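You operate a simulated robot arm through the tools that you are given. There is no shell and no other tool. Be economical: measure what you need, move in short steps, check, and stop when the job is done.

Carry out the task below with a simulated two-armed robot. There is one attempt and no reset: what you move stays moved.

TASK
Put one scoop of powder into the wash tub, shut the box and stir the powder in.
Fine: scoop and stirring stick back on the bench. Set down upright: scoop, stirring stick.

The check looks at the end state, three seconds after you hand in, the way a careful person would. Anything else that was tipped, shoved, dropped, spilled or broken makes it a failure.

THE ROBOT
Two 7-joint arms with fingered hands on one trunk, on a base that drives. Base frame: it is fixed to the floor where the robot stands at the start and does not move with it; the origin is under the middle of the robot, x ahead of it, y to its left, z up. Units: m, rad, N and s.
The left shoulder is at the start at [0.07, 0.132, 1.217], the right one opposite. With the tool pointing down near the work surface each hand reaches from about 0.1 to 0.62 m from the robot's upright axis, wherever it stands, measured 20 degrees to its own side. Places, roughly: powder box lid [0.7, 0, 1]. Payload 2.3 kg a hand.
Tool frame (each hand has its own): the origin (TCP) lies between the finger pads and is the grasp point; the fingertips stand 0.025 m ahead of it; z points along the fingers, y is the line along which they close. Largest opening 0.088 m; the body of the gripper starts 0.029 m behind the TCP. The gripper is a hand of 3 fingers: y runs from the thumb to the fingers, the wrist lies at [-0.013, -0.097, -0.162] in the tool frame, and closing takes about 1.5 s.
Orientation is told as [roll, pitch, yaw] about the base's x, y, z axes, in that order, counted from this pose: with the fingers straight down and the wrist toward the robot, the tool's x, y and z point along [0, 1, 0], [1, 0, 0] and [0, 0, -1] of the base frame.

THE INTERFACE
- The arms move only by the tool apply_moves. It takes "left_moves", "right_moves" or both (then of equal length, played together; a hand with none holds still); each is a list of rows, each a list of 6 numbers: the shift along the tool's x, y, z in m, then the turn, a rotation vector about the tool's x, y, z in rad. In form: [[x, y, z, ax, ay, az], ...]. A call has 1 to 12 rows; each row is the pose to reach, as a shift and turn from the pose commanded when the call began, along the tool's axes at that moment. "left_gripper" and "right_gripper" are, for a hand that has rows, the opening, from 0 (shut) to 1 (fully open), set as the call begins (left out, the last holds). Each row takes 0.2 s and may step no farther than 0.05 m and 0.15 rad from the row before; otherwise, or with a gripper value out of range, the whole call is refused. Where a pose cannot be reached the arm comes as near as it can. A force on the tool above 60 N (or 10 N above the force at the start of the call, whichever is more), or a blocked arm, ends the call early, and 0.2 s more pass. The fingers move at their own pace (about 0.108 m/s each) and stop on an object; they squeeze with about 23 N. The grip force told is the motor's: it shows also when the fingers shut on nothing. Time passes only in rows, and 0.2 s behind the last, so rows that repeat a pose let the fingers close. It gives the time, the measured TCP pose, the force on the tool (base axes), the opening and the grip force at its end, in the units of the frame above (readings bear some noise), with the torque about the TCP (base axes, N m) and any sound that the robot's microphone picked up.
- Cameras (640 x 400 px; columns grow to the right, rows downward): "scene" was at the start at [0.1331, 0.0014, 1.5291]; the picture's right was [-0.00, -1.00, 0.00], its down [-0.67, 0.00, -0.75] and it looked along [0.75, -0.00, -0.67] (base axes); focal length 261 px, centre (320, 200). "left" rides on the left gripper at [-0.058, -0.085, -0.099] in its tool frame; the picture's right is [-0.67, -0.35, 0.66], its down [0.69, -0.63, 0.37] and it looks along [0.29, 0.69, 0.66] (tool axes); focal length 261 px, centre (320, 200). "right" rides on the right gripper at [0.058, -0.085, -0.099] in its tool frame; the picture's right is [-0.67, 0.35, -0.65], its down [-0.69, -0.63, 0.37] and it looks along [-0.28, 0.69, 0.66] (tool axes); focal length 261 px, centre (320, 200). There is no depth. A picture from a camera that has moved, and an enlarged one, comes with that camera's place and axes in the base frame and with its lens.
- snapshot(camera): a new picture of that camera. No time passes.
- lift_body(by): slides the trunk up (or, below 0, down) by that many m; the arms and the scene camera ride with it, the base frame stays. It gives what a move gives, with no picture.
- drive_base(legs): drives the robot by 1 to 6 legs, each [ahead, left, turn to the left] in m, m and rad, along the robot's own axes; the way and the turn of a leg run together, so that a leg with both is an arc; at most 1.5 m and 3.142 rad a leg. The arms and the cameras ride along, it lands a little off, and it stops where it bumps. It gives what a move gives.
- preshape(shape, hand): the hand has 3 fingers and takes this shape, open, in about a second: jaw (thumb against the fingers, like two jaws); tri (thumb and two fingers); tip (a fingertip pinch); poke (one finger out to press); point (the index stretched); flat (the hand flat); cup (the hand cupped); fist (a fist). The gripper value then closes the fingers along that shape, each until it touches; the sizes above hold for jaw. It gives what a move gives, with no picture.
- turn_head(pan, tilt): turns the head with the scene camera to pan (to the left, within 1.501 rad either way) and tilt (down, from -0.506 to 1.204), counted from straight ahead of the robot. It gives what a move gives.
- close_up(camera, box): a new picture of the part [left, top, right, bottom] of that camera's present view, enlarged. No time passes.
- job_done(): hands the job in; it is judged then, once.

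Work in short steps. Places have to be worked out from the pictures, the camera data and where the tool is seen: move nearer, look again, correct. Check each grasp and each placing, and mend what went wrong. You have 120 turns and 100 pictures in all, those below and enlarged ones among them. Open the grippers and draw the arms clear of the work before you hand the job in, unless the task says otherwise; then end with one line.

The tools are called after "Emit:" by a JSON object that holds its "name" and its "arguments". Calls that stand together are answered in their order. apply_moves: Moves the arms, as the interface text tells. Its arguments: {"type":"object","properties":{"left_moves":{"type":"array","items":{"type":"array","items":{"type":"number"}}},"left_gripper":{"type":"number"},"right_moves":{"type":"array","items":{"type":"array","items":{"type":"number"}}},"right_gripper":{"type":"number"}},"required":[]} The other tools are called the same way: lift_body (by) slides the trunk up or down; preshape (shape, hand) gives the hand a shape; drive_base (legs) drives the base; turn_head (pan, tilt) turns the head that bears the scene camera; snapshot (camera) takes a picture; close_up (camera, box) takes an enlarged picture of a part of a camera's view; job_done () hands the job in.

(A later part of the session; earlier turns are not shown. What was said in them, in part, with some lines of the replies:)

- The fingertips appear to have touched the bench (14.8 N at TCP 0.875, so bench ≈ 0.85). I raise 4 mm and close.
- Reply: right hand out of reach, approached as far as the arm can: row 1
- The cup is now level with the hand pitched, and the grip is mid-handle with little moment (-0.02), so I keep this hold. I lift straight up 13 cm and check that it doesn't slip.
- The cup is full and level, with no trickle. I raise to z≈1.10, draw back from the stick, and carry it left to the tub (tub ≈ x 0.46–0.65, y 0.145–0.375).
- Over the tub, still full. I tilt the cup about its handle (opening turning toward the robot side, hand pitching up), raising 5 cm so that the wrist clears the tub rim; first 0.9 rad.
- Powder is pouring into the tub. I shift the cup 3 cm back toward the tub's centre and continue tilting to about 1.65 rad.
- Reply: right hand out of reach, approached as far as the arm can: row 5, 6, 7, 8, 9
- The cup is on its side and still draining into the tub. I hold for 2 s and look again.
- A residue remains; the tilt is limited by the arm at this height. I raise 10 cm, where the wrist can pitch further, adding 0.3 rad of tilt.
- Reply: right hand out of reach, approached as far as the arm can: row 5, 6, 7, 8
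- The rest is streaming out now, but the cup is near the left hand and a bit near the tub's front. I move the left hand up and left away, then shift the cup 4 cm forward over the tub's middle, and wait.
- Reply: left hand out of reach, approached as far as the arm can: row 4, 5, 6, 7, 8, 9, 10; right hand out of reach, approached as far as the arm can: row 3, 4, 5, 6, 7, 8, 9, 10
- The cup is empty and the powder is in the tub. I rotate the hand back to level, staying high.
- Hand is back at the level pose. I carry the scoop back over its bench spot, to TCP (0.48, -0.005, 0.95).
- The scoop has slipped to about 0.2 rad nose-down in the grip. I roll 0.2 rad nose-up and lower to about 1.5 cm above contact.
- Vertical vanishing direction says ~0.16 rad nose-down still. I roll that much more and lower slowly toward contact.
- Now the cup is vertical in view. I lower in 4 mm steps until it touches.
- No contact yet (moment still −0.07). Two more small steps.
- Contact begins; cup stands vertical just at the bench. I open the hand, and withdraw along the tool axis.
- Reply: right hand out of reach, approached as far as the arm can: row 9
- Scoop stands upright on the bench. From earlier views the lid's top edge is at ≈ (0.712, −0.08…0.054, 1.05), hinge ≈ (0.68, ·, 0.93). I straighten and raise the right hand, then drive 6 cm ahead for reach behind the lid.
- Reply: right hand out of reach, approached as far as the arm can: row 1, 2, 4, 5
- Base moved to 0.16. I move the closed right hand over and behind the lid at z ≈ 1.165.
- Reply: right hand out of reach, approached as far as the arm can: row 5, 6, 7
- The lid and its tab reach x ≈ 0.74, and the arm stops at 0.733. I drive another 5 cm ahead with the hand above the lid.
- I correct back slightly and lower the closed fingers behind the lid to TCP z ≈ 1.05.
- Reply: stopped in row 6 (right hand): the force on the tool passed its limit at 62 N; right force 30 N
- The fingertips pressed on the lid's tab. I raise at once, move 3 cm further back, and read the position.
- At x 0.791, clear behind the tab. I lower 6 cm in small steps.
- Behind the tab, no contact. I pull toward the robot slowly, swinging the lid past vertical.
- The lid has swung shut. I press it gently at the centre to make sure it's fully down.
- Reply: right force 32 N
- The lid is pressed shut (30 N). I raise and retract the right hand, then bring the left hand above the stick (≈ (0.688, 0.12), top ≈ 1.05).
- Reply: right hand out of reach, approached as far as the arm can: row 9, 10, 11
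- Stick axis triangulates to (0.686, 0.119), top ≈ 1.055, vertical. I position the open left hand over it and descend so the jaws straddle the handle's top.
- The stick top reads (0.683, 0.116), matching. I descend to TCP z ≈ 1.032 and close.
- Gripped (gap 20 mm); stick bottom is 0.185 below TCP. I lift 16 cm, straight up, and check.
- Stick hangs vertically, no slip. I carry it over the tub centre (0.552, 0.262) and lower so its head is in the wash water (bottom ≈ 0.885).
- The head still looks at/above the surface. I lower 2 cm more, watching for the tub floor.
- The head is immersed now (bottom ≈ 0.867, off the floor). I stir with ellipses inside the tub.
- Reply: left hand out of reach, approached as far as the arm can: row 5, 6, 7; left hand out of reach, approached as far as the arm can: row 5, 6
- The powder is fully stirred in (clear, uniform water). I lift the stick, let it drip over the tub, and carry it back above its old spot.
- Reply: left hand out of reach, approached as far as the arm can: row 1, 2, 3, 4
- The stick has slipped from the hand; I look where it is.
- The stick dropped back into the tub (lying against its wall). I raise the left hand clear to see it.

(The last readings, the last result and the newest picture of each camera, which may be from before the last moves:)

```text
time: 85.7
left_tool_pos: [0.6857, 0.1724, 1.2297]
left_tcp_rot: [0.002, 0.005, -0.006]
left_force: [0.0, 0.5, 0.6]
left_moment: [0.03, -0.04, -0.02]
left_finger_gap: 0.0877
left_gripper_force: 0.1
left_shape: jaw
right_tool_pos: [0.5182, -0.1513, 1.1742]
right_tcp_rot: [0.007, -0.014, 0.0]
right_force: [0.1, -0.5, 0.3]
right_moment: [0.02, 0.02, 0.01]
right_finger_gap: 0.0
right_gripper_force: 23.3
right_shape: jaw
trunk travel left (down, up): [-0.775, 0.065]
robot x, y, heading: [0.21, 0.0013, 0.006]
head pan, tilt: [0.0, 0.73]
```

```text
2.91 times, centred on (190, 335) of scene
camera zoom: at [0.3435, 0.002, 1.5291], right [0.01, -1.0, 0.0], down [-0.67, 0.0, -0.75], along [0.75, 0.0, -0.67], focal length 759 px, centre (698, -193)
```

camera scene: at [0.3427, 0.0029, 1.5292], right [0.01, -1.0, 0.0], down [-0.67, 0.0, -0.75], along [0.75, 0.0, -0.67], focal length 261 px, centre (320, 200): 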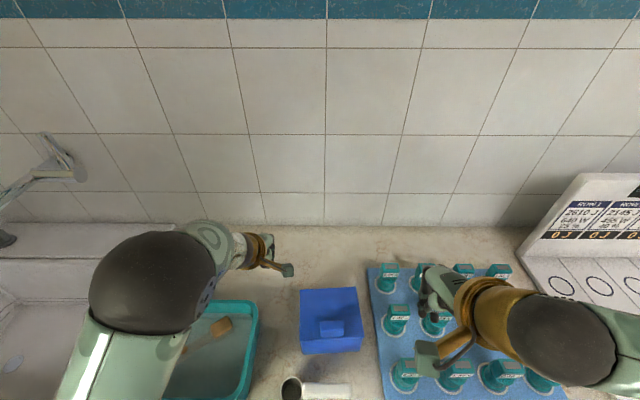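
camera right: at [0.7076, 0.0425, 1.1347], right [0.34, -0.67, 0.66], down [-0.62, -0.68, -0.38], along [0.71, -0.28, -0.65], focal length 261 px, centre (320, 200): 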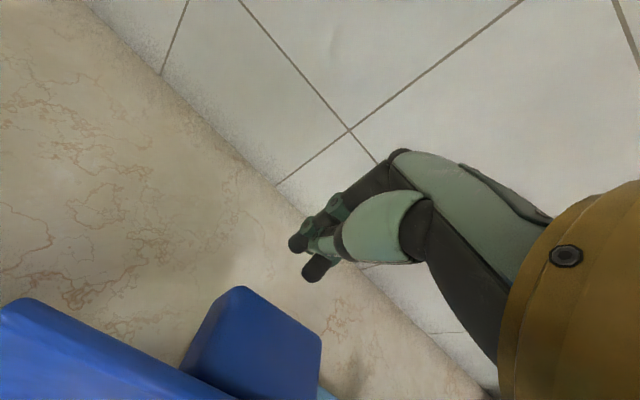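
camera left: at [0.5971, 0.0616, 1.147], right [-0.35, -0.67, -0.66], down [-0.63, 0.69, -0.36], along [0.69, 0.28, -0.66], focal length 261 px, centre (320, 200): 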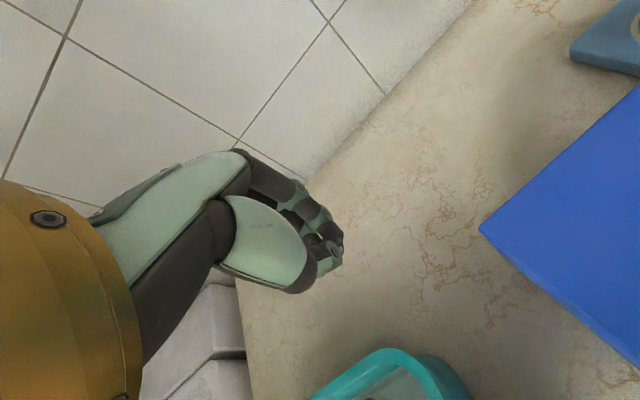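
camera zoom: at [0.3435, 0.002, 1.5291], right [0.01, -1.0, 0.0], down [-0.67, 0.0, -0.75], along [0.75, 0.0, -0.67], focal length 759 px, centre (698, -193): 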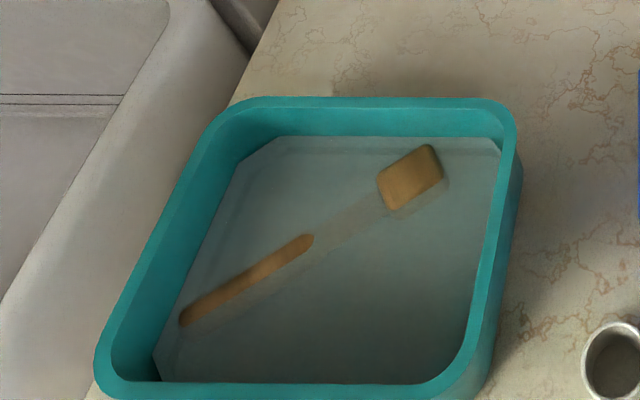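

The stick lies in the tub: handle end ≈ (0.505, 0.375), head ≈ (0.604, 0.238). I bring the left hand, yawed 0.63 to straddle the handle, above (0.547, 0.317), with the jaw partly open to fit inside the tub.

Emit:
{"name": "apply_moves", "arguments": {"left_moves": [[0.024, -0.023, 0.03, 0, 0, -0.126], [0.048, -0.046, 0.06, 0, 0, -0.252], [0.072, -0.069, 0.09, 0, 0, -0.378], [0.096, -0.092, 0.12, 0, 0, -0.504], [0.12, -0.115, 0.15, 0, 0, -0.63], [0.145, -0.139, 0.18, 0, 0, -0.63], [0.145, -0.139, 0.21, 0, 0, -0.63], [0.145, -0.139, 0.21, 0, 0, -0.63]], "left_gripper": 0.65}}

Emit:
{"name": "snapshot", "arguments": {"camera": "left"}}

```text
time: 87.5
left_tool_pos: [0.5443, 0.3135, 1.0216]
left_tcp_rot: [0.005, 0.002, 0.625]
left_force: [-0.2, -0.1, 0.7]
left_moment: [-0.04, -0.03, -0.01]
left_finger_gap: 0.0575
left_gripper_force: 0.0
left_shape: jaw
right_tool_pos: [0.5176, -0.1515, 1.1736]
right_tcp_rot: [0.006, -0.017, -0.002]
right_force: [-0.8, 0.4, -0.7]
right_moment: [0.03, -0.01, -0.01]
right_finger_gap: 0.0002
right_gripper_force: 23.5
right_shape: jaw
trunk travel left (down, up): [-0.775, 0.065]
robot x, y, heading: [0.2122, 0.0018, 0.004]
head pan, tilt: [0.0, 0.73]
```

```text
7 pictures are left
camera left: at [0.5108, 0.2177, 1.1205], right [0.11, -0.75, -0.66], down [-0.91, 0.19, -0.36], along [0.39, 0.64, -0.66], focal length 261 px, centre (320, 200)
```

left: 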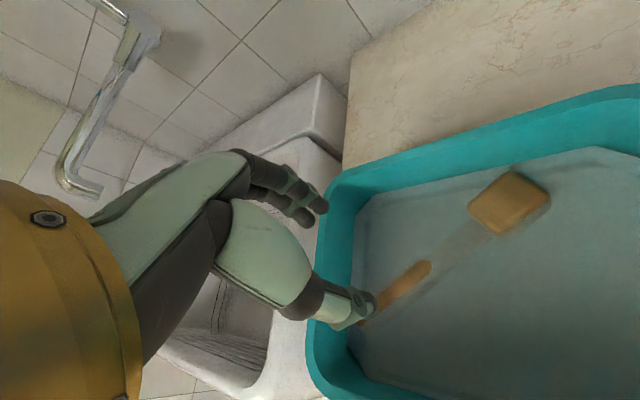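

Matches my estimate. I nudge 6 mm along the closing axis and descend into the tub to TCP ≈ 0.89, watching force.

Emit:
{"name": "apply_moves", "arguments": {"left_moves": [[-0.005, 0.006, 0.04, 0, 0, 0], [-0.005, 0.006, 0.08, 0, 0, 0], [-0.005, 0.006, 0.11, 0, 0, 0], [-0.005, 0.006, 0.12, 0, 0, 0], [-0.005, 0.006, 0.127, 0, 0, 0], [-0.005, 0.006, 0.132, 0, 0, 0], [-0.005, 0.006, 0.132, 0, 0, 0]]}}

```text
time: 89.1
left_tool_pos: [0.5533, 0.3155, 0.8887]
left_tcp_rot: [0.003, 0.004, 0.624]
left_force: [0.1, -0.1, 0.1]
left_moment: [-0.01, -0.01, 0.0]
left_finger_gap: 0.0575
left_gripper_force: 0.0
left_shape: jaw
right_tool_pos: [0.5186, -0.1498, 1.1742]
right_tcp_rot: [0.005, -0.015, -0.001]
right_force: [-0.1, 0.3, -0.8]
right_moment: [0.01, -0.02, 0.0]
right_finger_gap: 0.0
right_gripper_force: 23.1
right_shape: jaw
trunk travel left (down, up): [-0.775, 0.065]
robot x, y, heading: [0.2081, -0.0029, 0.005]
head pan, tilt: [0.0, 0.73]
```

No contact yet; 5 mm more, then close on the handle.

Emit:
{"name": "apply_moves", "arguments": {"left_moves": [[0, 0, 0.003, 0, 0, 0], [0, 0, 0.006, 0, 0, 0], [0, 0, 0.006, 0, 0, 0]]}}

Emit:
{"name": "apply_moves", "arguments": {"left_moves": [[0, 0, 0, 0, 0, 0], [0, 0, 0, 0, 0, 0], [0, 0, 0, 0, 0, 0], [0, 0, 0, 0, 0, 0], [0, 0, 0, 0, 0, 0], [0, 0, 0, 0, 0, 0], [0, 0, 0, 0, 0, 0], [0, 0, 0, 0, 0, 0]], "left_gripper": 0}}

```text
time: 89.9
left_tool_pos: [0.5542, 0.316, 0.8815]
left_tcp_rot: [0.003, 0.003, 0.626]
left_force: [-0.4, 0.8, 0.4]
left_moment: [0.03, -0.02, 0.02]
left_finger_gap: 0.0575
left_gripper_force: 0.1
left_shape: jaw
right_tool_pos: [0.5176, -0.1496, 1.1742]
right_tcp_rot: [0.006, -0.016, -0.001]
right_force: [0.5, -0.1, 0.7]
right_moment: [0.01, 0.0, -0.03]
right_finger_gap: 0.0001
right_gripper_force: 22.9
right_shape: jaw
trunk travel left (down, up): [-0.775, 0.065]
robot x, y, heading: [0.2082, 0.0015, 0.01]
head pan, tilt: [0.0, 0.73]
```

```text
time: 91.7
left_tool_pos: [0.5546, 0.3148, 0.8825]
left_tcp_rot: [0.005, 0.004, 0.624]
left_force: [-0.9, -0.5, 0.0]
left_moment: [0.01, 0.03, -0.01]
left_finger_gap: 0.0207
left_gripper_force: 23.3
left_shape: jaw
right_tool_pos: [0.5183, -0.1498, 1.1736]
right_tcp_rot: [0.007, -0.016, -0.003]
right_force: [-0.2, 0.0, -0.5]
right_moment: [-0.02, -0.01, -0.03]
right_finger_gap: 0.0
right_gripper_force: 22.8
right_shape: jaw
trunk travel left (down, up): [-0.775, 0.065]
robot x, y, heading: [0.2123, 0.0045, 0.002]
head pan, tilt: [0.0, 0.73]
```

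Gripped (gap 20.7 mm). I lift slowly to z ≈ 1.10 and look.

Emit:
{"name": "apply_moves", "arguments": {"left_moves": [[0, 0, -0.015, 0, 0, 0], [0, 0, -0.03, 0, 0, 0], [0, 0, -0.05, 0, 0, 0], [0, 0, -0.075, 0, 0, 0], [0, 0, -0.1, 0, 0, 0], [0, 0, -0.125, 0, 0, 0], [0, 0, -0.15, 0, 0, 0], [0, 0, -0.175, 0, 0, 0], [0, 0, -0.2, 0, 0, 0], [0, 0, -0.22, 0, 0, 0], [0, 0, -0.22, 0, 0, 0]]}}

Emit:
{"name": "snapshot", "arguments": {"camera": "left"}}

```text
time: 94.1
left_tool_pos: [0.5568, 0.3155, 1.102]
left_tcp_rot: [0.003, 0.004, 0.626]
left_force: [-0.8, 0.0, -1.6]
left_moment: [0.1, 0.08, -0.01]
left_finger_gap: 0.0161
left_gripper_force: 23.5
left_shape: jaw
right_tool_pos: [0.5173, -0.1497, 1.1745]
right_tcp_rot: [0.003, -0.016, -0.004]
right_force: [-0.3, 0.2, -0.5]
right_moment: [0.01, 0.0, 0.02]
right_finger_gap: 0.0
right_gripper_force: 22.8
right_shape: jaw
trunk travel left (down, up): [-0.775, 0.065]
robot x, y, heading: [0.2102, 0.004, 0.004]
head pan, tilt: [0.0, 0.73]
```

```text
6 pictures are left
camera left: at [0.5231, 0.2193, 1.2013], right [0.11, -0.75, -0.66], down [-0.91, 0.19, -0.36], along [0.39, 0.64, -0.66], focal length 261 px, centre (320, 200)
```

left: 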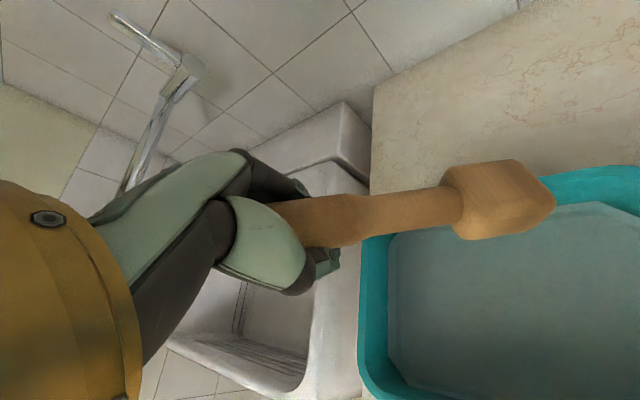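

The stick is held below mid, head drooping ~35°. I yaw the hand −1.0 rad while moving toward the free bench spot, to give the wrist room to turn the stick upright.

Emit:
{"name": "apply_moves", "arguments": {"left_moves": [[-0.017, 0, -0.006, 0, 0, 0.14], [-0.034, 0, -0.012, 0, 0, 0.28], [-0.052, 0, -0.018, 0, 0, 0.42], [-0.07, -0.001, -0.024, 0, 0, 0.56], [-0.087, -0.001, -0.03, 0, 0, 0.7], [-0.105, -0.001, -0.036, 0, 0, 0.84], [-0.122, -0.002, -0.04, 0, 0, 0.98], [-0.122, -0.002, -0.04, 0, 0, 0.98]]}}

```text
time: 95.9
left_tool_pos: [0.6274, 0.2147, 1.1433]
left_tcp_rot: [-0.001, 0.004, -0.356]
left_force: [0.5, -0.5, -1.4]
left_moment: [0.07, -0.07, 0.03]
left_finger_gap: 0.0162
left_gripper_force: 22.7
left_shape: jaw
right_tool_pos: [0.517, -0.1505, 1.1747]
right_tcp_rot: [0.007, -0.014, -0.002]
right_force: [-0.2, 0.3, -0.4]
right_moment: [0.03, -0.01, 0.02]
right_finger_gap: 0.0001
right_gripper_force: 22.9
right_shape: jaw
trunk travel left (down, up): [-0.775, 0.065]
robot x, y, heading: [0.2094, 0.0042, 0.003]
head pan, tilt: [0.0, 0.73]
```

The moment reading confirms the head points toward (−0.7, −0.7). I now rotate about the matching axis by ~1 rad to bring the stick upright, watching moment fall.

Emit:
{"name": "apply_moves", "arguments": {"left_moves": [[0, 0, 0, -0.0462, 0.1322, 0], [0, 0, 0, -0.0924, 0.2643, 0], [0, 0, 0, -0.1386, 0.3965, 0], [0, 0, 0, -0.1848, 0.5286, 0], [0, 0, 0, -0.231, 0.6608, 0], [0, 0, 0, -0.2772, 0.793, 0], [0, 0, 0, -0.3234, 0.9251, 0], [0, 0, 0, -0.3234, 0.9251, 0]]}}

Emit:
{"name": "snapshot", "arguments": {"camera": "scene"}}

```text
time: 97.7
left_tool_pos: [0.6261, 0.2165, 1.1426]
left_tcp_rot: [0.944, -0.283, -0.491]
left_force: [0.9, 0.1, -1.6]
left_moment: [0.05, -0.03, -0.01]
left_finger_gap: 0.0162
left_gripper_force: 23.0
left_shape: jaw
right_tool_pos: [0.5179, -0.1501, 1.174]
right_tcp_rot: [0.006, -0.014, 0.0]
right_force: [0.1, 0.1, -0.2]
right_moment: [0.02, -0.02, -0.02]
right_finger_gap: 0.0
right_gripper_force: 22.5
right_shape: jaw
trunk travel left (down, up): [-0.775, 0.065]
robot x, y, heading: [0.2113, -0.0007, 0.008]
head pan, tilt: [0.0, 0.73]
```

```text
5 pictures are left
camera scene: at [0.3439, 0.0029, 1.5291], right [0.01, -1.0, 0.0], down [-0.67, 0.0, -0.75], along [0.75, 0.0, -0.67], focal length 261 px, centre (320, 200)
```

scene: 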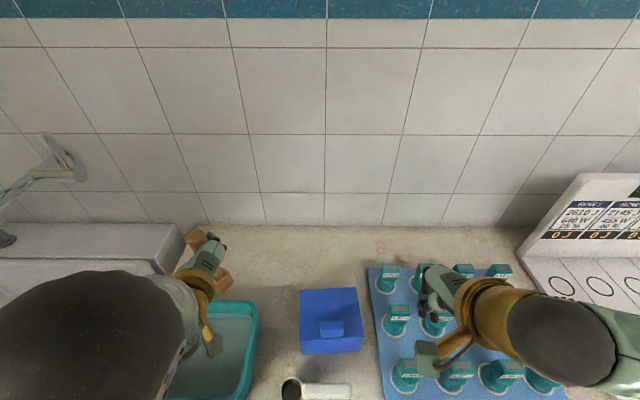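

Moment shows ≈ 25° tilt left. I rotate another 0.42 rad about the corresponding axis.

Emit:
{"name": "apply_moves", "arguments": {"left_moves": [[0, 0, 0, -0.035, 0.1344, 0.0182], [0, 0, 0, -0.07, 0.2688, 0.0364], [0, 0, 0, -0.105, 0.4032, 0.0546], [0, 0, 0, -0.105, 0.4032, 0.0546]]}}

Emit:
{"name": "apply_moves", "arguments": {"left_moves": [[0, 0, 0, 0, 0, 0]]}}

Emit:
{"name": "apply_moves", "arguments": {"left_moves": [[0, 0, 0, 0, 0, 0]]}}

Emit:
{"name": "close_up", "arguments": {"camera": "scene", "box": [120, 190, 320, 360]}}

```text
time: 98.7
left_tool_pos: [0.6251, 0.2189, 1.1425]
left_tcp_rot: [1.369, -0.275, -0.594]
left_force: [0.7, 0.2, -0.2]
left_moment: [0.0, -0.04, 0.0]
left_finger_gap: 0.0159
left_gripper_force: 22.8
left_shape: jaw
right_tool_pos: [0.517, -0.149, 1.1739]
right_tcp_rot: [0.007, -0.018, -0.001]
right_force: [-0.4, -0.3, 0.0]
right_moment: [0.0, -0.02, 0.0]
right_finger_gap: 0.0
right_gripper_force: 23.3
right_shape: jaw
trunk travel left (down, up): [-0.775, 0.065]
robot x, y, heading: [0.2074, 0.0, 0.01]
head pan, tilt: [0.0, 0.73]
```

```text
time: 99.1
left_tool_pos: [0.6251, 0.2207, 1.141]
left_tcp_rot: [1.369, -0.272, -0.595]
left_force: [0.0, 0.8, 0.3]
left_moment: [-0.01, -0.02, 0.01]
left_finger_gap: 0.0157
left_gripper_force: 23.2
left_shape: jaw
right_tool_pos: [0.5173, -0.1501, 1.1747]
right_tcp_rot: [0.004, -0.016, -0.004]
right_force: [0.4, 0.0, 0.3]
right_moment: [-0.02, -0.03, 0.04]
right_finger_gap: 0.0
right_gripper_force: 23.1
right_shape: jaw
trunk travel left (down, up): [-0.775, 0.065]
robot x, y, heading: [0.2108, 0.0015, 0.004]
head pan, tilt: [0.0, 0.73]
```

```text
time: 99.5
left_tool_pos: [0.6245, 0.2205, 1.1401]
left_tcp_rot: [1.369, -0.271, -0.596]
left_force: [0.6, -0.9, -0.4]
left_moment: [0.0, -0.03, 0.0]
left_finger_gap: 0.0159
left_gripper_force: 22.8
left_shape: jaw
right_tool_pos: [0.517, -0.1496, 1.175]
right_tcp_rot: [0.005, -0.016, -0.001]
right_force: [0.2, 0.0, 0.0]
right_moment: [0.03, 0.01, -0.02]
right_finger_gap: 0.0
right_gripper_force: 22.8
right_shape: jaw
trunk travel left (down, up): [-0.775, 0.065]
robot x, y, heading: [0.2102, 0.0045, 0.008]
head pan, tilt: [0.0, 0.73]
```

```text
2.35 times, centred on (220, 275) of scene
camera zoom: at [0.3434, 0.0028, 1.5292], right [0.01, -1.0, 0.0], down [-0.67, 0.0, -0.75], along [0.75, 0.0, -0.67], focal length 614 px, centre (555, 24)
```

zoom: 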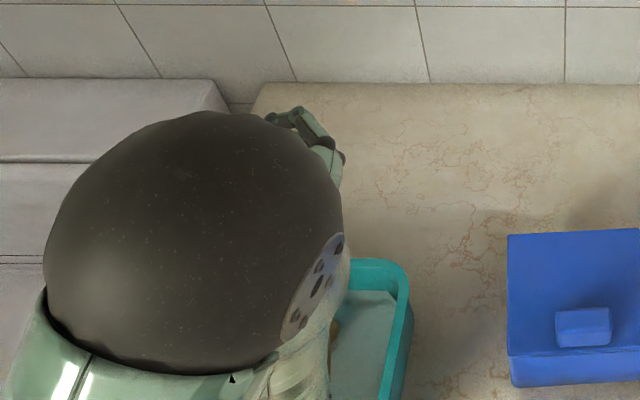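

The weight reading has fallen to about zero; I check with the hand camera whether the stick is still held.

Emit:
{"name": "snapshot", "arguments": {"camera": "left"}}

```text
3 pictures are left
camera left: at [0.5048, 0.1716, 1.0826], right [0.18, 0.49, -0.85], down [-0.36, 0.84, 0.41], along [0.92, 0.23, 0.33], focal length 261 px, centre (320, 200)
```

left: 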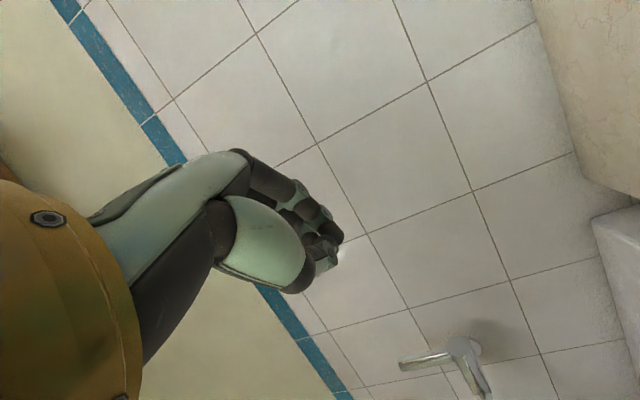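

The stick fell back into the tub (the grip creeps with time). I return the left hand to its straight pose clear of the tub, then look once more.

Emit:
{"name": "apply_moves", "arguments": {"left_moves": [[0.0064, 0.0098, -0.0019, 0.0619, -0.1238, -0.0313], [0.0127, 0.0196, -0.0039, 0.1238, -0.2476, -0.0626], [0.0191, 0.0294, -0.0058, 0.1857, -0.3714, -0.0939], [0.0255, 0.0392, -0.0077, 0.2476, -0.4952, -0.1252], [0.0318, 0.049, -0.0096, 0.3095, -0.619, -0.1565], [0.0382, 0.0587, -0.0116, 0.3714, -0.7428, -0.1878], [0.0446, 0.0685, -0.0135, 0.4333, -0.8666, -0.2191], [0.051, 0.0783, -0.0154, 0.4952, -0.9904, -0.2504], [0.0573, 0.0881, -0.0174, 0.5571, -1.1142, -0.2817], [0.0637, 0.0979, -0.0193, 0.619, -1.238, -0.313], [0.0637, 0.0979, -0.0193, 0.619, -1.238, -0.313]], "left_gripper": 0.6}}

Emit:
{"name": "close_up", "arguments": {"camera": "scene", "box": [80, 270, 300, 400]}}

```text
time: 101.9
left_tool_pos: [0.6818, 0.165, 1.2331]
left_tcp_rot: [0.017, -0.004, -0.02]
left_force: [0.0, 0.1, 0.4]
left_moment: [0.01, -0.03, 0.0]
left_finger_gap: 0.0526
left_gripper_force: 0.0
left_shape: jaw
right_tool_pos: [0.519, -0.151, 1.1741]
right_tcp_rot: [0.004, -0.017, -0.003]
right_force: [0.4, 0.5, 0.2]
right_moment: [-0.01, -0.02, 0.0]
right_finger_gap: 0.0001
right_gripper_force: 22.9
right_shape: jaw
trunk travel left (down, up): [-0.775, 0.065]
robot x, y, heading: [0.2093, 0.0014, 0.006]
head pan, tilt: [0.0, 0.73]
```

```text
2.91 times, centred on (190, 335) of scene
camera zoom: at [0.3432, 0.0029, 1.5292], right [0.01, -1.0, 0.0], down [-0.67, 0.0, -0.75], along [0.75, 0.0, -0.67], focal length 759 px, centre (698, -193)
```

zoom: 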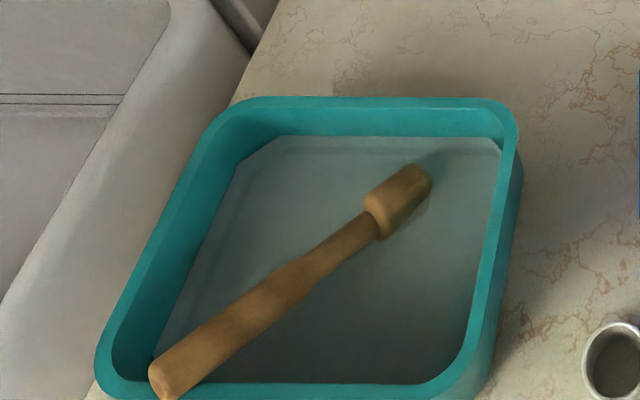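

The stick now leans with its head in the water and handle end up on the front-left rim: end ≈ (0.458, 0.334, 0.948), head bottom ≈ (0.607, 0.23, 0.875). I bring the left hand, yawed 0.96 across the handle, down over a point 5 cm from the end.

Emit:
{"name": "apply_moves", "arguments": {"left_moves": [[0.0204, -0.0266, 0.027, 0, 0, -0.137], [0.0408, -0.0532, 0.054, 0, 0, -0.274], [0.0612, -0.0798, 0.081, 0, 0, -0.411], [0.0816, -0.1064, 0.108, 0, 0, -0.548], [0.102, -0.133, 0.135, 0, 0, -0.685], [0.1224, -0.1596, 0.162, 0, 0, -0.822], [0.1425, -0.186, 0.19, 0, 0, -0.96], [0.1425, -0.186, 0.19, 0, 0, -0.96], [0.1425, -0.186, 0.22, 0, 0, -0.96], [0.1425, -0.186, 0.22, 0, 0, -0.96]], "left_gripper": 0.7}}

```text
time: 104.1
left_tool_pos: [0.5136, 0.3198, 1.0114]
left_tcp_rot: [0.007, -0.017, 0.942]
left_force: [-0.9, -0.3, -0.1]
left_moment: [0.0, 0.01, 0.03]
left_finger_gap: 0.0613
left_gripper_force: 0.1
left_shape: jaw
left hand out of reach, approached as far as the arm can: row 6, 7, 8, 9, 10
right_tool_pos: [0.5185, -0.1482, 1.1751]
right_tcp_rot: [0.003, -0.015, 0.0]
right_force: [0.5, -0.4, 0.6]
right_moment: [-0.02, 0.02, 0.0]
right_finger_gap: 0.0
right_gripper_force: 23.0
right_shape: jaw
trunk travel left (down, up): [-0.775, 0.065]
robot x, y, heading: [0.2091, -0.0016, 0.011]
head pan, tilt: [0.0, 0.73]
```

The spot is too close to the body with the base this far forward. I back the base 6 cm (hand is above everything), then realign.

Emit:
{"name": "drive_base", "arguments": {"legs": [[-0.06, 0, 0]]}}

Emit:
{"name": "apply_moves", "arguments": {"left_moves": [[0, 0, -0.01, 0, 0, 0], [0, 0, -0.01, 0, 0, 0]]}}

```text
time: 105.1
left_tool_pos: [0.461, 0.3186, 1.0098]
left_tcp_rot: [0.014, -0.013, 0.94]
left_force: [0.1, 0.3, 0.4]
left_moment: [-0.01, 0.01, 0.02]
left_finger_gap: 0.0614
left_gripper_force: 0.2
left_shape: jaw
right_tool_pos: [0.466, -0.1508, 1.1705]
right_tcp_rot: [0.006, -0.009, 0.0]
right_force: [0.1, 0.0, -0.3]
right_moment: [0.0, 0.05, 0.01]
right_finger_gap: 0.0001
right_gripper_force: 23.3
right_shape: jaw
trunk travel left (down, up): [-0.775, 0.065]
robot x, y, heading: [0.1527, -0.0009, 0.008]
head pan, tilt: [0.0, 0.73]
```

```text
time: 105.7
left_tool_pos: [0.4592, 0.3196, 1.0206]
left_tcp_rot: [0.01, -0.018, 0.942]
left_force: [-0.2, 0.8, -0.1]
left_moment: [0.0, 0.02, -0.03]
left_finger_gap: 0.0613
left_gripper_force: 0.1
left_shape: jaw
right_tool_pos: [0.4613, -0.1502, 1.1738]
right_tcp_rot: [0.003, -0.014, -0.002]
right_force: [0.1, 0.0, 0.0]
right_moment: [0.04, 0.02, -0.01]
right_finger_gap: 0.0001
right_gripper_force: 23.2
right_shape: jaw
trunk travel left (down, up): [-0.775, 0.065]
robot x, y, heading: [0.1528, 0.0023, 0.009]
head pan, tilt: [0.0, 0.73]
```

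Now I shift to above the grip point (0.497, 0.307) and read the pose.

Emit:
{"name": "apply_moves", "arguments": {"left_moves": [[-0.024, 0.017, 0, 0, 0, 0], [-0.048, 0.034, 0, 0, 0, 0], [-0.048, 0.034, 0, 0, 0, 0], [-0.048, 0.034, 0, 0, 0, 0]]}}

Emit:
{"name": "snapshot", "arguments": {"camera": "left"}}

```text
time: 106.7
left_tool_pos: [0.5151, 0.3197, 1.0228]
left_tcp_rot: [0.008, -0.017, 0.941]
left_force: [-0.4, -0.4, -0.3]
left_moment: [0.04, -0.03, -0.03]
left_finger_gap: 0.0614
left_gripper_force: 0.1
left_shape: jaw
right_tool_pos: [0.4594, -0.1497, 1.1741]
right_tcp_rot: [0.006, -0.018, -0.002]
right_force: [-0.7, -0.4, 0.6]
right_moment: [0.01, 0.0, 0.0]
right_finger_gap: 0.0
right_gripper_force: 23.3
right_shape: jaw
trunk travel left (down, up): [-0.775, 0.065]
robot x, y, heading: [0.1493, -0.0002, 0.007]
head pan, tilt: [0.0, 0.73]
```

```text
1 pictures are left
camera left: at [0.5114, 0.2147, 1.1211], right [0.34, -0.66, -0.67], down [-0.92, -0.1, -0.37], along [0.18, 0.74, -0.65], focal length 261 px, centre (320, 200)
```

left: 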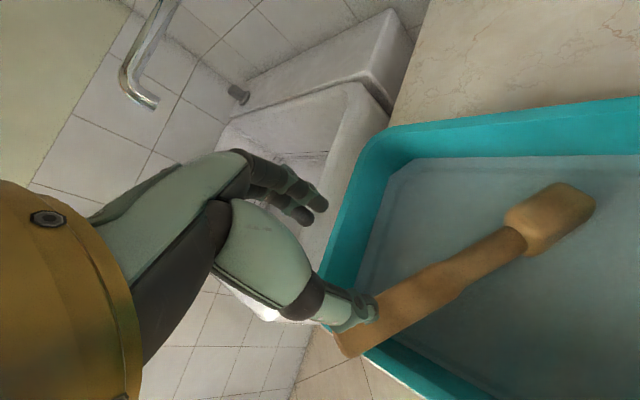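

Picture shows the thumb over the handle: I need ~2.3 cm shift toward the thumb side and ~0.08 more yaw. I apply this at height and read back.

Emit:
{"name": "apply_moves", "arguments": {"left_moves": [[0.0025, -0.012, 0, 0, 0, -0.04], [0.005, -0.0235, 0, 0, 0, -0.08], [0.005, -0.0235, 0, 0, 0, -0.08], [0.005, -0.0235, 0, 0, 0, -0.08]]}}

```text
time: 107.7
left_tool_pos: [0.4973, 0.303, 1.0229]
left_tcp_rot: [0.006, -0.017, 1.022]
left_force: [0.1, -1.0, 0.3]
left_moment: [0.01, 0.01, -0.04]
left_finger_gap: 0.0614
left_gripper_force: 0.0
left_shape: jaw
right_tool_pos: [0.4599, -0.1494, 1.1737]
right_tcp_rot: [0.004, -0.015, -0.001]
right_force: [-0.1, -0.6, -0.7]
right_moment: [-0.01, -0.03, -0.02]
right_finger_gap: 0.0
right_gripper_force: 22.4
right_shape: jaw
trunk travel left (down, up): [-0.775, 0.065]
robot x, y, heading: [0.1545, -0.0007, 0.002]
head pan, tilt: [0.0, 0.73]
```

Exactly aligned. I descend 8.8 cm around the handle.

Emit:
{"name": "apply_moves", "arguments": {"left_moves": [[0, 0, 0.03, 0, 0, 0], [0, 0, 0.06, 0, 0, 0], [0, 0, 0.08, 0, 0, 0], [0, 0, 0.088, 0, 0, 0], [0, 0, 0.088, 0, 0, 0]]}}

```text
time: 108.9
left_tool_pos: [0.4954, 0.3047, 0.9349]
left_tcp_rot: [0.005, -0.02, 1.02]
left_force: [-0.2, -0.7, -0.8]
left_moment: [0.02, -0.01, -0.03]
left_finger_gap: 0.0613
left_gripper_force: 0.1
left_shape: jaw
right_tool_pos: [0.4591, -0.1505, 1.1741]
right_tcp_rot: [0.005, -0.014, -0.003]
right_force: [-0.2, 0.1, -0.6]
right_moment: [0.02, 0.03, -0.04]
right_finger_gap: 0.0002
right_gripper_force: 22.8
right_shape: jaw
trunk travel left (down, up): [-0.775, 0.065]
robot x, y, heading: [0.1497, -0.0039, 0.005]
head pan, tilt: [0.0, 0.73]
```

Before loading the grip (it creeps with time), I rehearse the carry-and-upright motion with the open hand to check reach: lift, then rotate toward the placing spot.

Emit:
{"name": "apply_moves", "arguments": {"left_moves": [[0, 0, -0.045, 0, 0, 0], [0, 0, -0.09, 0, 0, 0], [-0.015, -0.002, -0.13, -0.0624, 0.0763, 0.1017], [-0.043, -0.0065, -0.16, -0.1247, 0.1527, 0.2034], [-0.071, -0.011, -0.185, -0.1871, 0.229, 0.3051], [-0.099, -0.0155, -0.185, -0.2494, 0.3053, 0.4068], [-0.127, -0.02, -0.185, -0.3118, 0.3816, 0.5085], [-0.155, -0.0245, -0.185, -0.3741, 0.458, 0.6102], [-0.183, -0.029, -0.185, -0.4365, 0.5343, 0.7119], [-0.211, -0.0335, -0.185, -0.4988, 0.6106, 0.8136], [-0.239, -0.038, -0.185, -0.5612, 0.6869, 0.9153], [-0.2644, -0.0418, -0.185, -0.6235, 0.7633, 1.017]]}}

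Emit:
{"name": "apply_moves", "arguments": {"left_moves": [[0, 0, 0, -0.0624, 0.0763, 0.1017], [0, 0, 0, -0.1247, 0.1527, 0.2034], [0, 0, 0, -0.1247, 0.1527, 0.2034]]}}

```text
time: 111.5
left_tool_pos: [0.6992, 0.1261, 1.1169]
left_tcp_rot: [0.958, -0.109, -0.138]
left_force: [-0.2, -0.7, -1.3]
left_moment: [-0.01, -0.03, -0.02]
left_finger_gap: 0.0614
left_gripper_force: 0.2
left_shape: jaw
right_tool_pos: [0.4595, -0.1503, 1.1739]
right_tcp_rot: [0.006, -0.015, -0.002]
right_force: [0.6, -0.6, 0.1]
right_moment: [-0.01, -0.02, -0.01]
right_finger_gap: 0.0
right_gripper_force: 22.8
right_shape: jaw
trunk travel left (down, up): [-0.775, 0.065]
robot x, y, heading: [0.1518, 0.0048, 0.007]
head pan, tilt: [0.0, 0.73]
```

```text
time: 112.3
left_tool_pos: [0.7002, 0.125, 1.116]
left_tcp_rot: [1.119, 0.004, -0.349]
left_force: [0.1, 0.1, 0.7]
left_moment: [0.02, -0.02, 0.03]
left_finger_gap: 0.0611
left_gripper_force: 0.1
left_shape: jaw
right_tool_pos: [0.4596, -0.1501, 1.1739]
right_tcp_rot: [0.006, -0.017, -0.003]
right_force: [-0.8, -0.7, 0.0]
right_moment: [0.0, 0.03, 0.04]
right_finger_gap: 0.0
right_gripper_force: 22.9
right_shape: jaw
trunk travel left (down, up): [-0.775, 0.065]
robot x, y, heading: [0.1516, -0.0031, 0.007]
head pan, tilt: [0.0, 0.73]
```

All reachable. I rehearse the descent too and come back up in one call.

Emit:
{"name": "apply_moves", "arguments": {"left_moves": [[-0.036, 0, 0.0183, 0, 0, 0], [-0.072, 0, 0.0366, 0, 0, 0], [-0.107, 0, 0.0544, 0, 0, 0], [-0.107, 0, 0.0544, 0, 0, 0]]}}

Emit:
{"name": "apply_moves", "arguments": {"left_moves": [[0.036, 0, -0.0183, 0, 0, 0], [0.072, 0, -0.0366, 0, 0, 0], [0.107, 0, -0.0544, 0, 0, 0], [0.107, 0, -0.0544, 0, 0, 0]]}}

```text
time: 113.3
left_tool_pos: [0.6993, 0.128, 0.9954]
left_tcp_rot: [1.119, 0.002, -0.348]
left_force: [0.6, 0.2, 0.8]
left_moment: [-0.02, 0.03, 0.01]
left_finger_gap: 0.0611
left_gripper_force: 0.1
left_shape: jaw
right_tool_pos: [0.4591, -0.1505, 1.1742]
right_tcp_rot: [0.006, -0.016, -0.002]
right_force: [0.7, 0.1, -0.2]
right_moment: [-0.02, -0.01, 0.03]
right_finger_gap: 0.0
right_gripper_force: 22.7
right_shape: jaw
trunk travel left (down, up): [-0.775, 0.065]
robot x, y, heading: [0.1527, -0.0008, 0.008]
head pan, tilt: [0.0, 0.73]
```

```text
time: 114.3
left_tool_pos: [0.6996, 0.1273, 1.1142]
left_tcp_rot: [1.118, 0.006, -0.349]
left_force: [0.0, -0.5, -0.2]
left_moment: [0.02, -0.03, -0.02]
left_finger_gap: 0.0615
left_gripper_force: 0.0
left_shape: jaw
right_tool_pos: [0.4587, -0.151, 1.173]
right_tcp_rot: [0.007, -0.016, -0.002]
right_force: [0.5, 0.5, 0.5]
right_moment: [-0.01, -0.01, 0.01]
right_finger_gap: 0.0
right_gripper_force: 22.1
right_shape: jaw
trunk travel left (down, up): [-0.775, 0.065]
robot x, y, heading: [0.1529, -0.0004, 0.01]
head pan, tilt: [0.0, 0.73]
```

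Return along the same path to above the grip point.

Emit:
{"name": "apply_moves", "arguments": {"left_moves": [[0.0036, -0.021, 0.0071, 0.0624, -0.0763, -0.1017], [0.0072, -0.0421, 0.0142, 0.1247, -0.1527, -0.2034], [0.0109, -0.0631, 0.0214, 0.1871, -0.229, -0.3051], [0.0145, -0.0841, 0.0285, 0.2494, -0.3053, -0.4068], [0.0181, -0.1052, 0.0356, 0.3118, -0.3816, -0.5085], [0.0217, -0.1262, 0.0427, 0.3741, -0.458, -0.6102], [0.0253, -0.1472, 0.0498, 0.4365, -0.5343, -0.7119], [0.0289, -0.1683, 0.0569, 0.4988, -0.6106, -0.8136], [0.0326, -0.1893, 0.0641, 0.5612, -0.6869, -0.9153], [0.0362, -0.2103, 0.0712, 0.6235, -0.7633, -1.017], [0.0398, -0.2314, 0.0783, 0.6859, -0.8396, -1.1187], [0.0434, -0.2524, 0.0854, 0.7482, -0.9159, -1.2204]]}}

Emit:
{"name": "apply_moves", "arguments": {"left_moves": [[0, 0, 0.03, 0, 0, 0], [0, 0, 0.03, 0, 0, 0]]}}

```text
time: 116.9
left_tool_pos: [0.4913, 0.3031, 1.1192]
left_tcp_rot: [0.002, -0.015, 1.023]
left_force: [-0.7, 0.4, -0.2]
left_moment: [0.03, -0.02, 0.01]
left_finger_gap: 0.0615
left_gripper_force: 0.1
left_shape: jaw
right_tool_pos: [0.4584, -0.1499, 1.175]
right_tcp_rot: [0.003, -0.017, -0.001]
right_force: [0.3, -0.2, 0.3]
right_moment: [0.03, -0.02, 0.01]
right_finger_gap: 0.0
right_gripper_force: 23.0
right_shape: jaw
trunk travel left (down, up): [-0.775, 0.065]
robot x, y, heading: [0.1517, -0.0003, 0.003]
head pan, tilt: [0.0, 0.73]
```

```text
time: 117.5
left_tool_pos: [0.4952, 0.3025, 1.0894]
left_tcp_rot: [0.005, -0.017, 1.021]
left_force: [0.1, -0.2, 0.0]
left_moment: [-0.02, 0.02, 0.05]
left_finger_gap: 0.0613
left_gripper_force: 0.0
left_shape: jaw
right_tool_pos: [0.4598, -0.1508, 1.175]
right_tcp_rot: [0.004, -0.016, -0.002]
right_force: [-0.1, 0.1, 0.9]
right_moment: [0.0, -0.02, -0.02]
right_finger_gap: 0.0
right_gripper_force: 22.7
right_shape: jaw
trunk travel left (down, up): [-0.775, 0.065]
robot x, y, heading: [0.1484, 0.0025, 0.007]
head pan, tilt: [0.0, 0.73]
```

Aligned again. Descend to 0.934 and close on the handle.

Emit:
{"name": "apply_moves", "arguments": {"left_moves": [[0, 0.001, 0.04, 0, 0, 0], [0, 0.001, 0.08, 0, 0, 0], [0, 0.001, 0.12, 0, 0, 0], [0, 0.001, 0.145, 0, 0, 0], [0, 0.001, 0.155, 0, 0, 0], [0, 0.001, 0.155, 0, 0, 0]]}}

Emit:
{"name": "apply_moves", "arguments": {"left_moves": [[0, 0, 0, 0, 0, 0], [0, 0, 0, 0, 0, 0], [0, 0, 0, 0, 0, 0], [0, 0, 0, 0, 0, 0], [0, 0, 0, 0, 0, 0], [0, 0, 0, 0, 0, 0]], "left_gripper": 0}}

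```text
time: 118.9
left_tool_pos: [0.4971, 0.3063, 0.9355]
left_tcp_rot: [0.005, -0.018, 1.021]
left_force: [-0.6, -0.6, 0.1]
left_moment: [0.03, -0.01, 0.01]
left_finger_gap: 0.0611
left_gripper_force: 0.0
left_shape: jaw
right_tool_pos: [0.4601, -0.1496, 1.1728]
right_tcp_rot: [0.005, -0.016, -0.001]
right_force: [0.9, -0.5, -0.6]
right_moment: [-0.02, -0.01, 0.01]
right_finger_gap: 0.0002
right_gripper_force: 23.0
right_shape: jaw
trunk travel left (down, up): [-0.775, 0.065]
robot x, y, heading: [0.1533, -0.0017, 0.003]
head pan, tilt: [0.0, 0.73]
```

```text
time: 120.3
left_tool_pos: [0.4969, 0.3067, 0.9346]
left_tcp_rot: [0.009, -0.019, 1.023]
left_force: [0.3, -0.8, -1.2]
left_moment: [0.0, -0.01, 0.04]
left_finger_gap: 0.0112
left_gripper_force: 22.9
left_shape: jaw
right_tool_pos: [0.4602, -0.1511, 1.1736]
right_tcp_rot: [0.006, -0.016, -0.002]
right_force: [-0.3, 0.1, -0.3]
right_moment: [-0.01, -0.02, 0.03]
right_finger_gap: 0.0001
right_gripper_force: 23.0
right_shape: jaw
trunk travel left (down, up): [-0.775, 0.065]
robot x, y, heading: [0.1492, -0.0033, 0.01]
head pan, tilt: [0.0, 0.73]
```

Something is held (−1.2 N). I run the carry-and-upright motion at once.

Emit:
{"name": "apply_moves", "arguments": {"left_moves": [[0, 0, -0.045, -0.0624, 0.0763, 0.1017], [0, 0, -0.09, -0.1247, 0.1527, 0.2034], [-0.015, -0.002, -0.13, -0.1871, 0.229, 0.3051], [-0.043, -0.0065, -0.16, -0.2494, 0.3053, 0.4068], [-0.071, -0.011, -0.185, -0.3118, 0.3816, 0.5085], [-0.099, -0.0155, -0.185, -0.3741, 0.458, 0.6102], [-0.127, -0.02, -0.185, -0.4365, 0.5343, 0.7119], [-0.155, -0.0245, -0.185, -0.4988, 0.6106, 0.8136], [-0.183, -0.029, -0.185, -0.5612, 0.6869, 0.9153], [-0.211, -0.0335, -0.185, -0.6235, 0.7633, 1.017], [-0.239, -0.038, -0.185, -0.6859, 0.8396, 1.1187], [-0.2644, -0.0418, -0.185, -0.7482, 0.9159, 1.2204]]}}

```text
time: 122.9
left_tool_pos: [0.703, 0.1269, 1.1166]
left_tcp_rot: [1.121, 0.006, -0.349]
left_force: [-0.1, -0.3, -1.9]
left_moment: [0.03, 0.01, -0.02]
left_finger_gap: 0.0103
left_gripper_force: 23.2
left_shape: jaw
right_tool_pos: [0.4605, -0.1507, 1.1744]
right_tcp_rot: [0.005, -0.016, -0.003]
right_force: [-0.5, 0.9, 0.2]
right_moment: [-0.04, 0.04, -0.01]
right_finger_gap: 0.0002
right_gripper_force: 22.9
right_shape: jaw
trunk travel left (down, up): [-0.775, 0.065]
robot x, y, heading: [0.1526, 0.0009, 0.007]
head pan, tilt: [0.0, 0.73]
```

Held (−1.9 N) with almost no moment, so near vertical. I lower toward the bench.

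Emit:
{"name": "apply_moves", "arguments": {"left_moves": [[-0.0356, 0, 0.0181, 0, 0, 0], [-0.0713, 0, 0.0363, 0, 0, 0], [-0.0936, 0, 0.0476, 0, 0, 0], [-0.0989, 0, 0.0503, 0, 0, 0], [-0.1025, 0, 0.0522, 0, 0, 0]]}}

```text
time: 124.1
left_tool_pos: [0.7025, 0.1303, 1.0008]
left_tcp_rot: [1.118, 0.004, -0.348]
left_force: [0.2, 0.5, -1.9]
left_moment: [0.0, -0.02, -0.01]
left_finger_gap: 0.0102
left_gripper_force: 23.0
left_shape: jaw
right_tool_pos: [0.461, -0.1505, 1.1741]
right_tcp_rot: [0.005, -0.015, -0.001]
right_force: [-0.5, 0.4, -0.3]
right_moment: [-0.01, 0.01, -0.03]
right_finger_gap: 0.0001
right_gripper_force: 22.9
right_shape: jaw
trunk travel left (down, up): [-0.775, 0.065]
robot x, y, heading: [0.1528, -0.0005, 0.005]
head pan, tilt: [0.0, 0.73]
```

Vertical and not yet touching. 3 mm steps down.

Emit:
{"name": "apply_moves", "arguments": {"left_moves": [[-0.0027, 0, 0.0014, 0, 0, 0], [-0.0053, 0, 0.0027, 0, 0, 0]]}}

Emit:
{"name": "apply_moves", "arguments": {"left_moves": [[-0.0027, 0, 0.0014, 0, 0, 0], [-0.0053, 0, 0.0027, 0, 0, 0]]}}

```text
time: 124.7
left_tool_pos: [0.6969, 0.1304, 0.9984]
left_tcp_rot: [1.122, -0.002, -0.348]
left_force: [0.0, 0.9, 7.2]
left_moment: [-0.05, 0.0, 0.03]
left_finger_gap: 0.0102
left_gripper_force: 22.7
left_shape: jaw
right_tool_pos: [0.4574, -0.15, 1.1743]
right_tcp_rot: [0.006, -0.02, -0.003]
right_force: [-0.1, 0.3, 0.3]
right_moment: [0.02, 0.0, 0.0]
right_finger_gap: 0.0
right_gripper_force: 22.0
right_shape: jaw
trunk travel left (down, up): [-0.775, 0.065]
robot x, y, heading: [0.1529, 0.0021, 0.008]
head pan, tilt: [0.0, 0.73]
```

```text
time: 125.3
left_tool_pos: [0.6982, 0.1314, 0.9902]
left_tcp_rot: [1.119, 0.003, -0.348]
left_force: [-0.1, -0.4, 2.5]
left_moment: [-0.05, -0.01, -0.01]
left_finger_gap: 0.0094
left_gripper_force: 22.9
left_shape: jaw
right_tool_pos: [0.4595, -0.1511, 1.1746]
right_tcp_rot: [0.006, -0.016, -0.003]
right_force: [0.7, -0.1, -0.5]
right_moment: [-0.01, 0.06, 0.01]
right_finger_gap: 0.0003
right_gripper_force: 22.8
right_shape: jaw
trunk travel left (down, up): [-0.775, 0.065]
robot x, y, heading: [0.157, 0.0012, 0.005]
head pan, tilt: [0.0, 0.73]
```

Bench contact at the expected height (stick upright). I use the last picture to check that it stands straight before releasing.

Emit:
{"name": "close_up", "arguments": {"camera": "scene", "box": [160, 180, 360, 340]}}

```text
2.50 times, centred on (260, 260) of scene
camera zoom: at [0.2843, 0.0025, 1.5292], right [0.01, -1.0, 0.0], down [-0.67, 0.0, -0.75], along [0.75, 0.0, -0.67], focal length 653 px, centre (470, 50)
```

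zoom: 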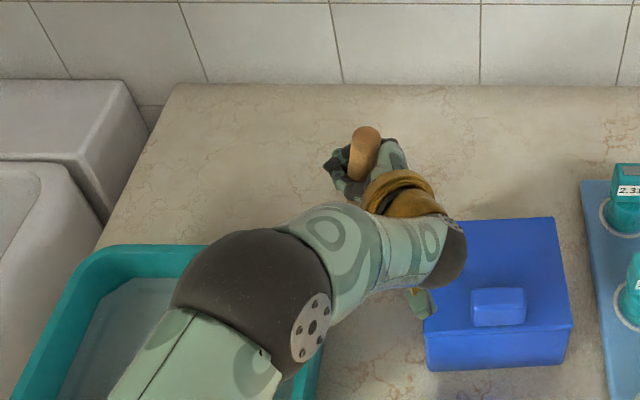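

The visible handle top leans ~0.2–0.25 rad to the right (bottom toward +y). I raise 1.2 cm, roll the hand back 0.2 rad, and set down again with light pressure so that the base seats flat.

Emit:
{"name": "apply_moves", "arguments": {"left_moves": [[0.0107, 0, -0.0054, 0, 0, 0], [0.0107, 0, -0.0054, -0.0156, -0.094, -0.0306], [0.0107, 0, -0.0054, -0.0327, -0.1973, -0.0642], [0.0053, 0, -0.0027, -0.0327, -0.1973, -0.0642], [0.0018, 0, -0.0009, -0.0327, -0.1973, -0.0642]]}}

```text
time: 126.5
left_tool_pos: [0.6997, 0.1308, 0.9911]
left_tcp_rot: [0.922, -0.07, -0.343]
left_force: [-0.3, -1.3, 2.5]
left_moment: [-0.04, -0.04, -0.03]
left_finger_gap: 0.009
left_gripper_force: 22.5
left_shape: jaw
right_tool_pos: [0.459, -0.1503, 1.1743]
right_tcp_rot: [0.004, -0.018, -0.001]
right_force: [-0.9, 0.5, 0.0]
right_moment: [-0.02, -0.01, 0.0]
right_finger_gap: 0.0
right_gripper_force: 22.6
right_shape: jaw
trunk travel left (down, up): [-0.775, 0.065]
robot x, y, heading: [0.1548, 0.0022, 0.008]
head pan, tilt: [0.0, 0.73]
```

I lift it just off again and take several readings to average the hanging moment (a measure of lean).

Emit:
{"name": "apply_moves", "arguments": {"left_moves": [[0.0071, 0, -0.0036, 0, 0, 0], [0.0071, 0, -0.0036, 0, 0, 0]]}}

Emit:
{"name": "apply_moves", "arguments": {"left_moves": [[0, 0, 0, 0, 0, 0]]}}

Emit:
{"name": "apply_moves", "arguments": {"left_moves": [[0, 0, 0, 0, 0, 0]]}}

Emit:
{"name": "apply_moves", "arguments": {"left_moves": [[0, 0, 0, 0, 0, 0]]}}

```text
time: 127.1
left_tool_pos: [0.6995, 0.1323, 0.999]
left_tcp_rot: [0.922, -0.069, -0.343]
left_force: [0.7, -0.4, -0.9]
left_moment: [0.03, 0.0, -0.01]
left_finger_gap: 0.0091
left_gripper_force: 23.5
left_shape: jaw
right_tool_pos: [0.4589, -0.1499, 1.1733]
right_tcp_rot: [0.005, -0.017, 0.0]
right_force: [0.2, -0.4, 0.7]
right_moment: [-0.02, 0.0, -0.04]
right_finger_gap: 0.0
right_gripper_force: 22.8
right_shape: jaw
trunk travel left (down, up): [-0.775, 0.065]
robot x, y, heading: [0.1522, 0.001, 0.005]
head pan, tilt: [0.0, 0.73]
```

```text
time: 127.5
left_tool_pos: [0.6985, 0.1319, 0.9994]
left_tcp_rot: [0.92, -0.068, -0.342]
left_force: [0.3, 0.4, -1.6]
left_moment: [0.05, -0.02, 0.0]
left_finger_gap: 0.0092
left_gripper_force: 23.2
left_shape: jaw
right_tool_pos: [0.4603, -0.1508, 1.1741]
right_tcp_rot: [0.007, -0.015, -0.003]
right_force: [0.4, -0.7, 0.4]
right_moment: [0.0, 0.02, -0.02]
right_finger_gap: 0.0
right_gripper_force: 22.7
right_shape: jaw
trunk travel left (down, up): [-0.775, 0.065]
robot x, y, heading: [0.1505, 0.0033, 0.006]
head pan, tilt: [0.0, 0.73]
```

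```text
time: 127.9
left_tool_pos: [0.698, 0.1323, 0.9984]
left_tcp_rot: [0.922, -0.068, -0.341]
left_force: [0.2, 0.1, -1.2]
left_moment: [0.03, 0.01, 0.02]
left_finger_gap: 0.0094
left_gripper_force: 23.1
left_shape: jaw
right_tool_pos: [0.4603, -0.1502, 1.1744]
right_tcp_rot: [0.005, -0.015, -0.001]
right_force: [-0.6, 0.1, 0.1]
right_moment: [-0.02, 0.0, 0.04]
right_finger_gap: 0.0
right_gripper_force: 23.1
right_shape: jaw
trunk travel left (down, up): [-0.775, 0.065]
robot x, y, heading: [0.1496, 0.0026, 0.005]
head pan, tilt: [0.0, 0.73]
```

```text
time: 128.3
left_tool_pos: [0.6988, 0.133, 0.9992]
left_tcp_rot: [0.921, -0.068, -0.342]
left_force: [-0.6, -0.5, -1.5]
left_moment: [0.01, 0.0, -0.02]
left_finger_gap: 0.0094
left_gripper_force: 23.4
left_shape: jaw
right_tool_pos: [0.4592, -0.1503, 1.1741]
right_tcp_rot: [0.006, -0.016, -0.003]
right_force: [-0.2, 0.3, 0.0]
right_moment: [0.02, -0.03, 0.01]
right_finger_gap: 0.0
right_gripper_force: 22.5
right_shape: jaw
trunk travel left (down, up): [-0.775, 0.065]
robot x, y, heading: [0.1544, 0.0002, 0.005]
head pan, tilt: [0.0, 0.73]
```

Averaged, the lean is about 0.15 rad the other way at most; with the heavy low head, this self-rights. I roll back 0.07, touch down, and then open the hand.

Emit:
{"name": "apply_moves", "arguments": {"left_moves": [[0, 0, 0, 0.0133, 0.0658, 0.0187], [-0.0032, -0.0003, 0.0024, 0.0133, 0.0658, 0.0187], [-0.0056, -0.0005, 0.0042, 0.0133, 0.0658, 0.0187], [-0.0064, -0.0005, 0.0048, 0.0133, 0.0658, 0.0187]]}}

```text
time: 129.3
left_tool_pos: [0.6984, 0.1316, 0.991]
left_tcp_rot: [0.989, -0.044, -0.343]
left_force: [-0.7, 0.0, 0.0]
left_moment: [0.02, -0.01, -0.01]
left_finger_gap: 0.0094
left_gripper_force: 23.5
left_shape: jaw
right_tool_pos: [0.4601, -0.1511, 1.174]
right_tcp_rot: [0.006, -0.017, -0.001]
right_force: [-0.2, 0.1, -0.2]
right_moment: [0.01, 0.01, 0.02]
right_finger_gap: 0.0
right_gripper_force: 22.9
right_shape: jaw
trunk travel left (down, up): [-0.775, 0.065]
robot x, y, heading: [0.1532, 0.0021, 0.007]
head pan, tilt: [0.0, 0.73]
```

Just touching. I press 2 mm to seat the base, then open, waiting before moving.

Emit:
{"name": "apply_moves", "arguments": {"left_moves": [[-0.0016, 0, 0.0012, 0, 0, 0], [-0.0016, 0, 0.0012, 0, 0, 0]]}}

Emit:
{"name": "apply_moves", "arguments": {"left_moves": [[0, 0, 0, 0, 0, 0], [0, 0, 0, 0, 0, 0], [0, 0, 0, 0, 0, 0], [0, 0, 0, 0, 0, 0], [0, 0, 0, 0, 0, 0], [0, 0, 0, 0, 0, 0], [0, 0, 0, 0, 0, 0]], "left_gripper": 1}}

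```text
time: 129.9
left_tool_pos: [0.6982, 0.1335, 0.9897]
left_tcp_rot: [0.987, -0.046, -0.342]
left_force: [-0.9, -0.1, -0.5]
left_moment: [-0.01, 0.0, 0.0]
left_finger_gap: 0.0091
left_gripper_force: 23.2
left_shape: jaw
right_tool_pos: [0.4596, -0.1504, 1.1736]
right_tcp_rot: [0.005, -0.016, -0.002]
right_force: [0.5, 0.4, -0.1]
right_moment: [0.02, 0.01, 0.0]
right_finger_gap: 0.0
right_gripper_force: 23.3
right_shape: jaw
trunk travel left (down, up): [-0.775, 0.065]
robot x, y, heading: [0.1515, 0.0001, 0.009]
head pan, tilt: [0.0, 0.73]
```

```text
time: 131.5
left_tool_pos: [0.6985, 0.132, 0.9896]
left_tcp_rot: [0.987, -0.044, -0.341]
left_force: [0.4, -1.7, 1.0]
left_moment: [0.06, 0.04, -0.05]
left_finger_gap: 0.0874
left_gripper_force: 0.1
left_shape: jaw
right_tool_pos: [0.46, -0.1499, 1.1735]
right_tcp_rot: [0.005, -0.016, 0.0]
right_force: [0.4, -1.3, 0.8]
right_moment: [0.0, -0.01, 0.0]
right_finger_gap: 0.0
right_gripper_force: 22.9
right_shape: jaw
trunk travel left (down, up): [-0.775, 0.065]
robot x, y, heading: [0.1536, -0.003, 0.005]
head pan, tilt: [0.0, 0.73]
```

Opened with no knock sound. I withdraw the left hand slowly along its finger axis, moving the right hand a bit up and out of the way.

Emit:
{"name": "apply_moves", "arguments": {"left_moves": [[0, 0, -0.008, 0, 0, 0], [0, 0, -0.016, 0, 0, 0], [0, 0, -0.026, 0, 0, 0], [0, 0, -0.04, 0, 0, 0], [0, 0, -0.058, 0, 0, 0], [0, 0, -0.08, 0, 0, 0], [0.03, 0, -0.1, 0, 0, 0], [0.07, 0, -0.125, 0, 0, 0], [0.11, 0, -0.15, 0, 0, 0]], "right_moves": [[-0.01, 0, -0.01, 0, 0, 0], [-0.02, 0, -0.02, 0, 0, 0], [-0.03, 0, -0.03, 0, 0, 0], [-0.04, 0, -0.04, 0, 0, 0], [-0.05, 0, -0.05, 0, 0, 0], [-0.06, 0, -0.06, 0, 0, 0], [-0.07, 0, -0.06, 0, 0, 0], [-0.08, 0, -0.06, 0, 0, 0], [-0.09, 0, -0.06, 0, 0, 0]], "right_gripper": 1}}

```text
time: 133.5
left_tool_pos: [0.6699, 0.0754, 1.1688]
left_tcp_rot: [0.988, -0.044, -0.342]
left_force: [-0.6, -0.7, -0.1]
left_moment: [0.01, -0.01, 0.04]
left_finger_gap: 0.0877
left_gripper_force: 0.0
left_shape: jaw
right_tool_pos: [0.4576, -0.2417, 1.2348]
right_tcp_rot: [0.005, -0.015, -0.001]
right_force: [0.1, -0.6, -0.4]
right_moment: [-0.02, -0.02, -0.01]
right_finger_gap: 0.0875
right_gripper_force: 0.0
right_shape: jaw
trunk travel left (down, up): [-0.775, 0.065]
robot x, y, heading: [0.1511, 0.0012, 0.006]
head pan, tilt: [0.0, 0.73]
```

Both hands are open and free of contact. I draw the left arm up and back, clear of the work.

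Emit:
{"name": "apply_moves", "arguments": {"left_moves": [[0.033, 0.002, -0.022, 0, 0, 0], [0.067, 0.0035, -0.044, 0, 0, 0], [0.06, -0.035, -0.055, 0, 0, 0], [0.054, -0.065, -0.065, 0, 0, 0], [0.048, -0.0905, -0.073, 0, 0, 0], [0.048, -0.0905, -0.073, 0, 0, 0]]}}

```text
time: 134.9
left_tool_pos: [0.5698, 0.0746, 1.2402]
left_tcp_rot: [0.988, -0.045, -0.343]
left_force: [0.5, 0.5, -0.5]
left_moment: [-0.02, -0.01, -0.02]
left_finger_gap: 0.0877
left_gripper_force: 0.0
left_shape: jaw
right_tool_pos: [0.458, -0.243, 1.2339]
right_tcp_rot: [0.006, -0.016, -0.001]
right_force: [0.5, 0.6, 0.7]
right_moment: [0.02, -0.03, 0.02]
right_finger_gap: 0.0876
right_gripper_force: 0.2
right_shape: jaw
trunk travel left (down, up): [-0.775, 0.065]
robot x, y, heading: [0.1544, -0.0003, 0.006]
head pan, tilt: [0.0, 0.73]
```

Both hands are open and clear, so I hand the job in.

Emit:
{"name": "job_done", "arguments": {}}

```text
The job is handed in.
```

I handed the job in with one scoop of powder in the tub and stirred in, the box shut, and the scoop upright on the bench. The stirring stick slipped into the tub twice; I then set it down upright behind the tub, but had no pictures left to check that it stayed standing after release.
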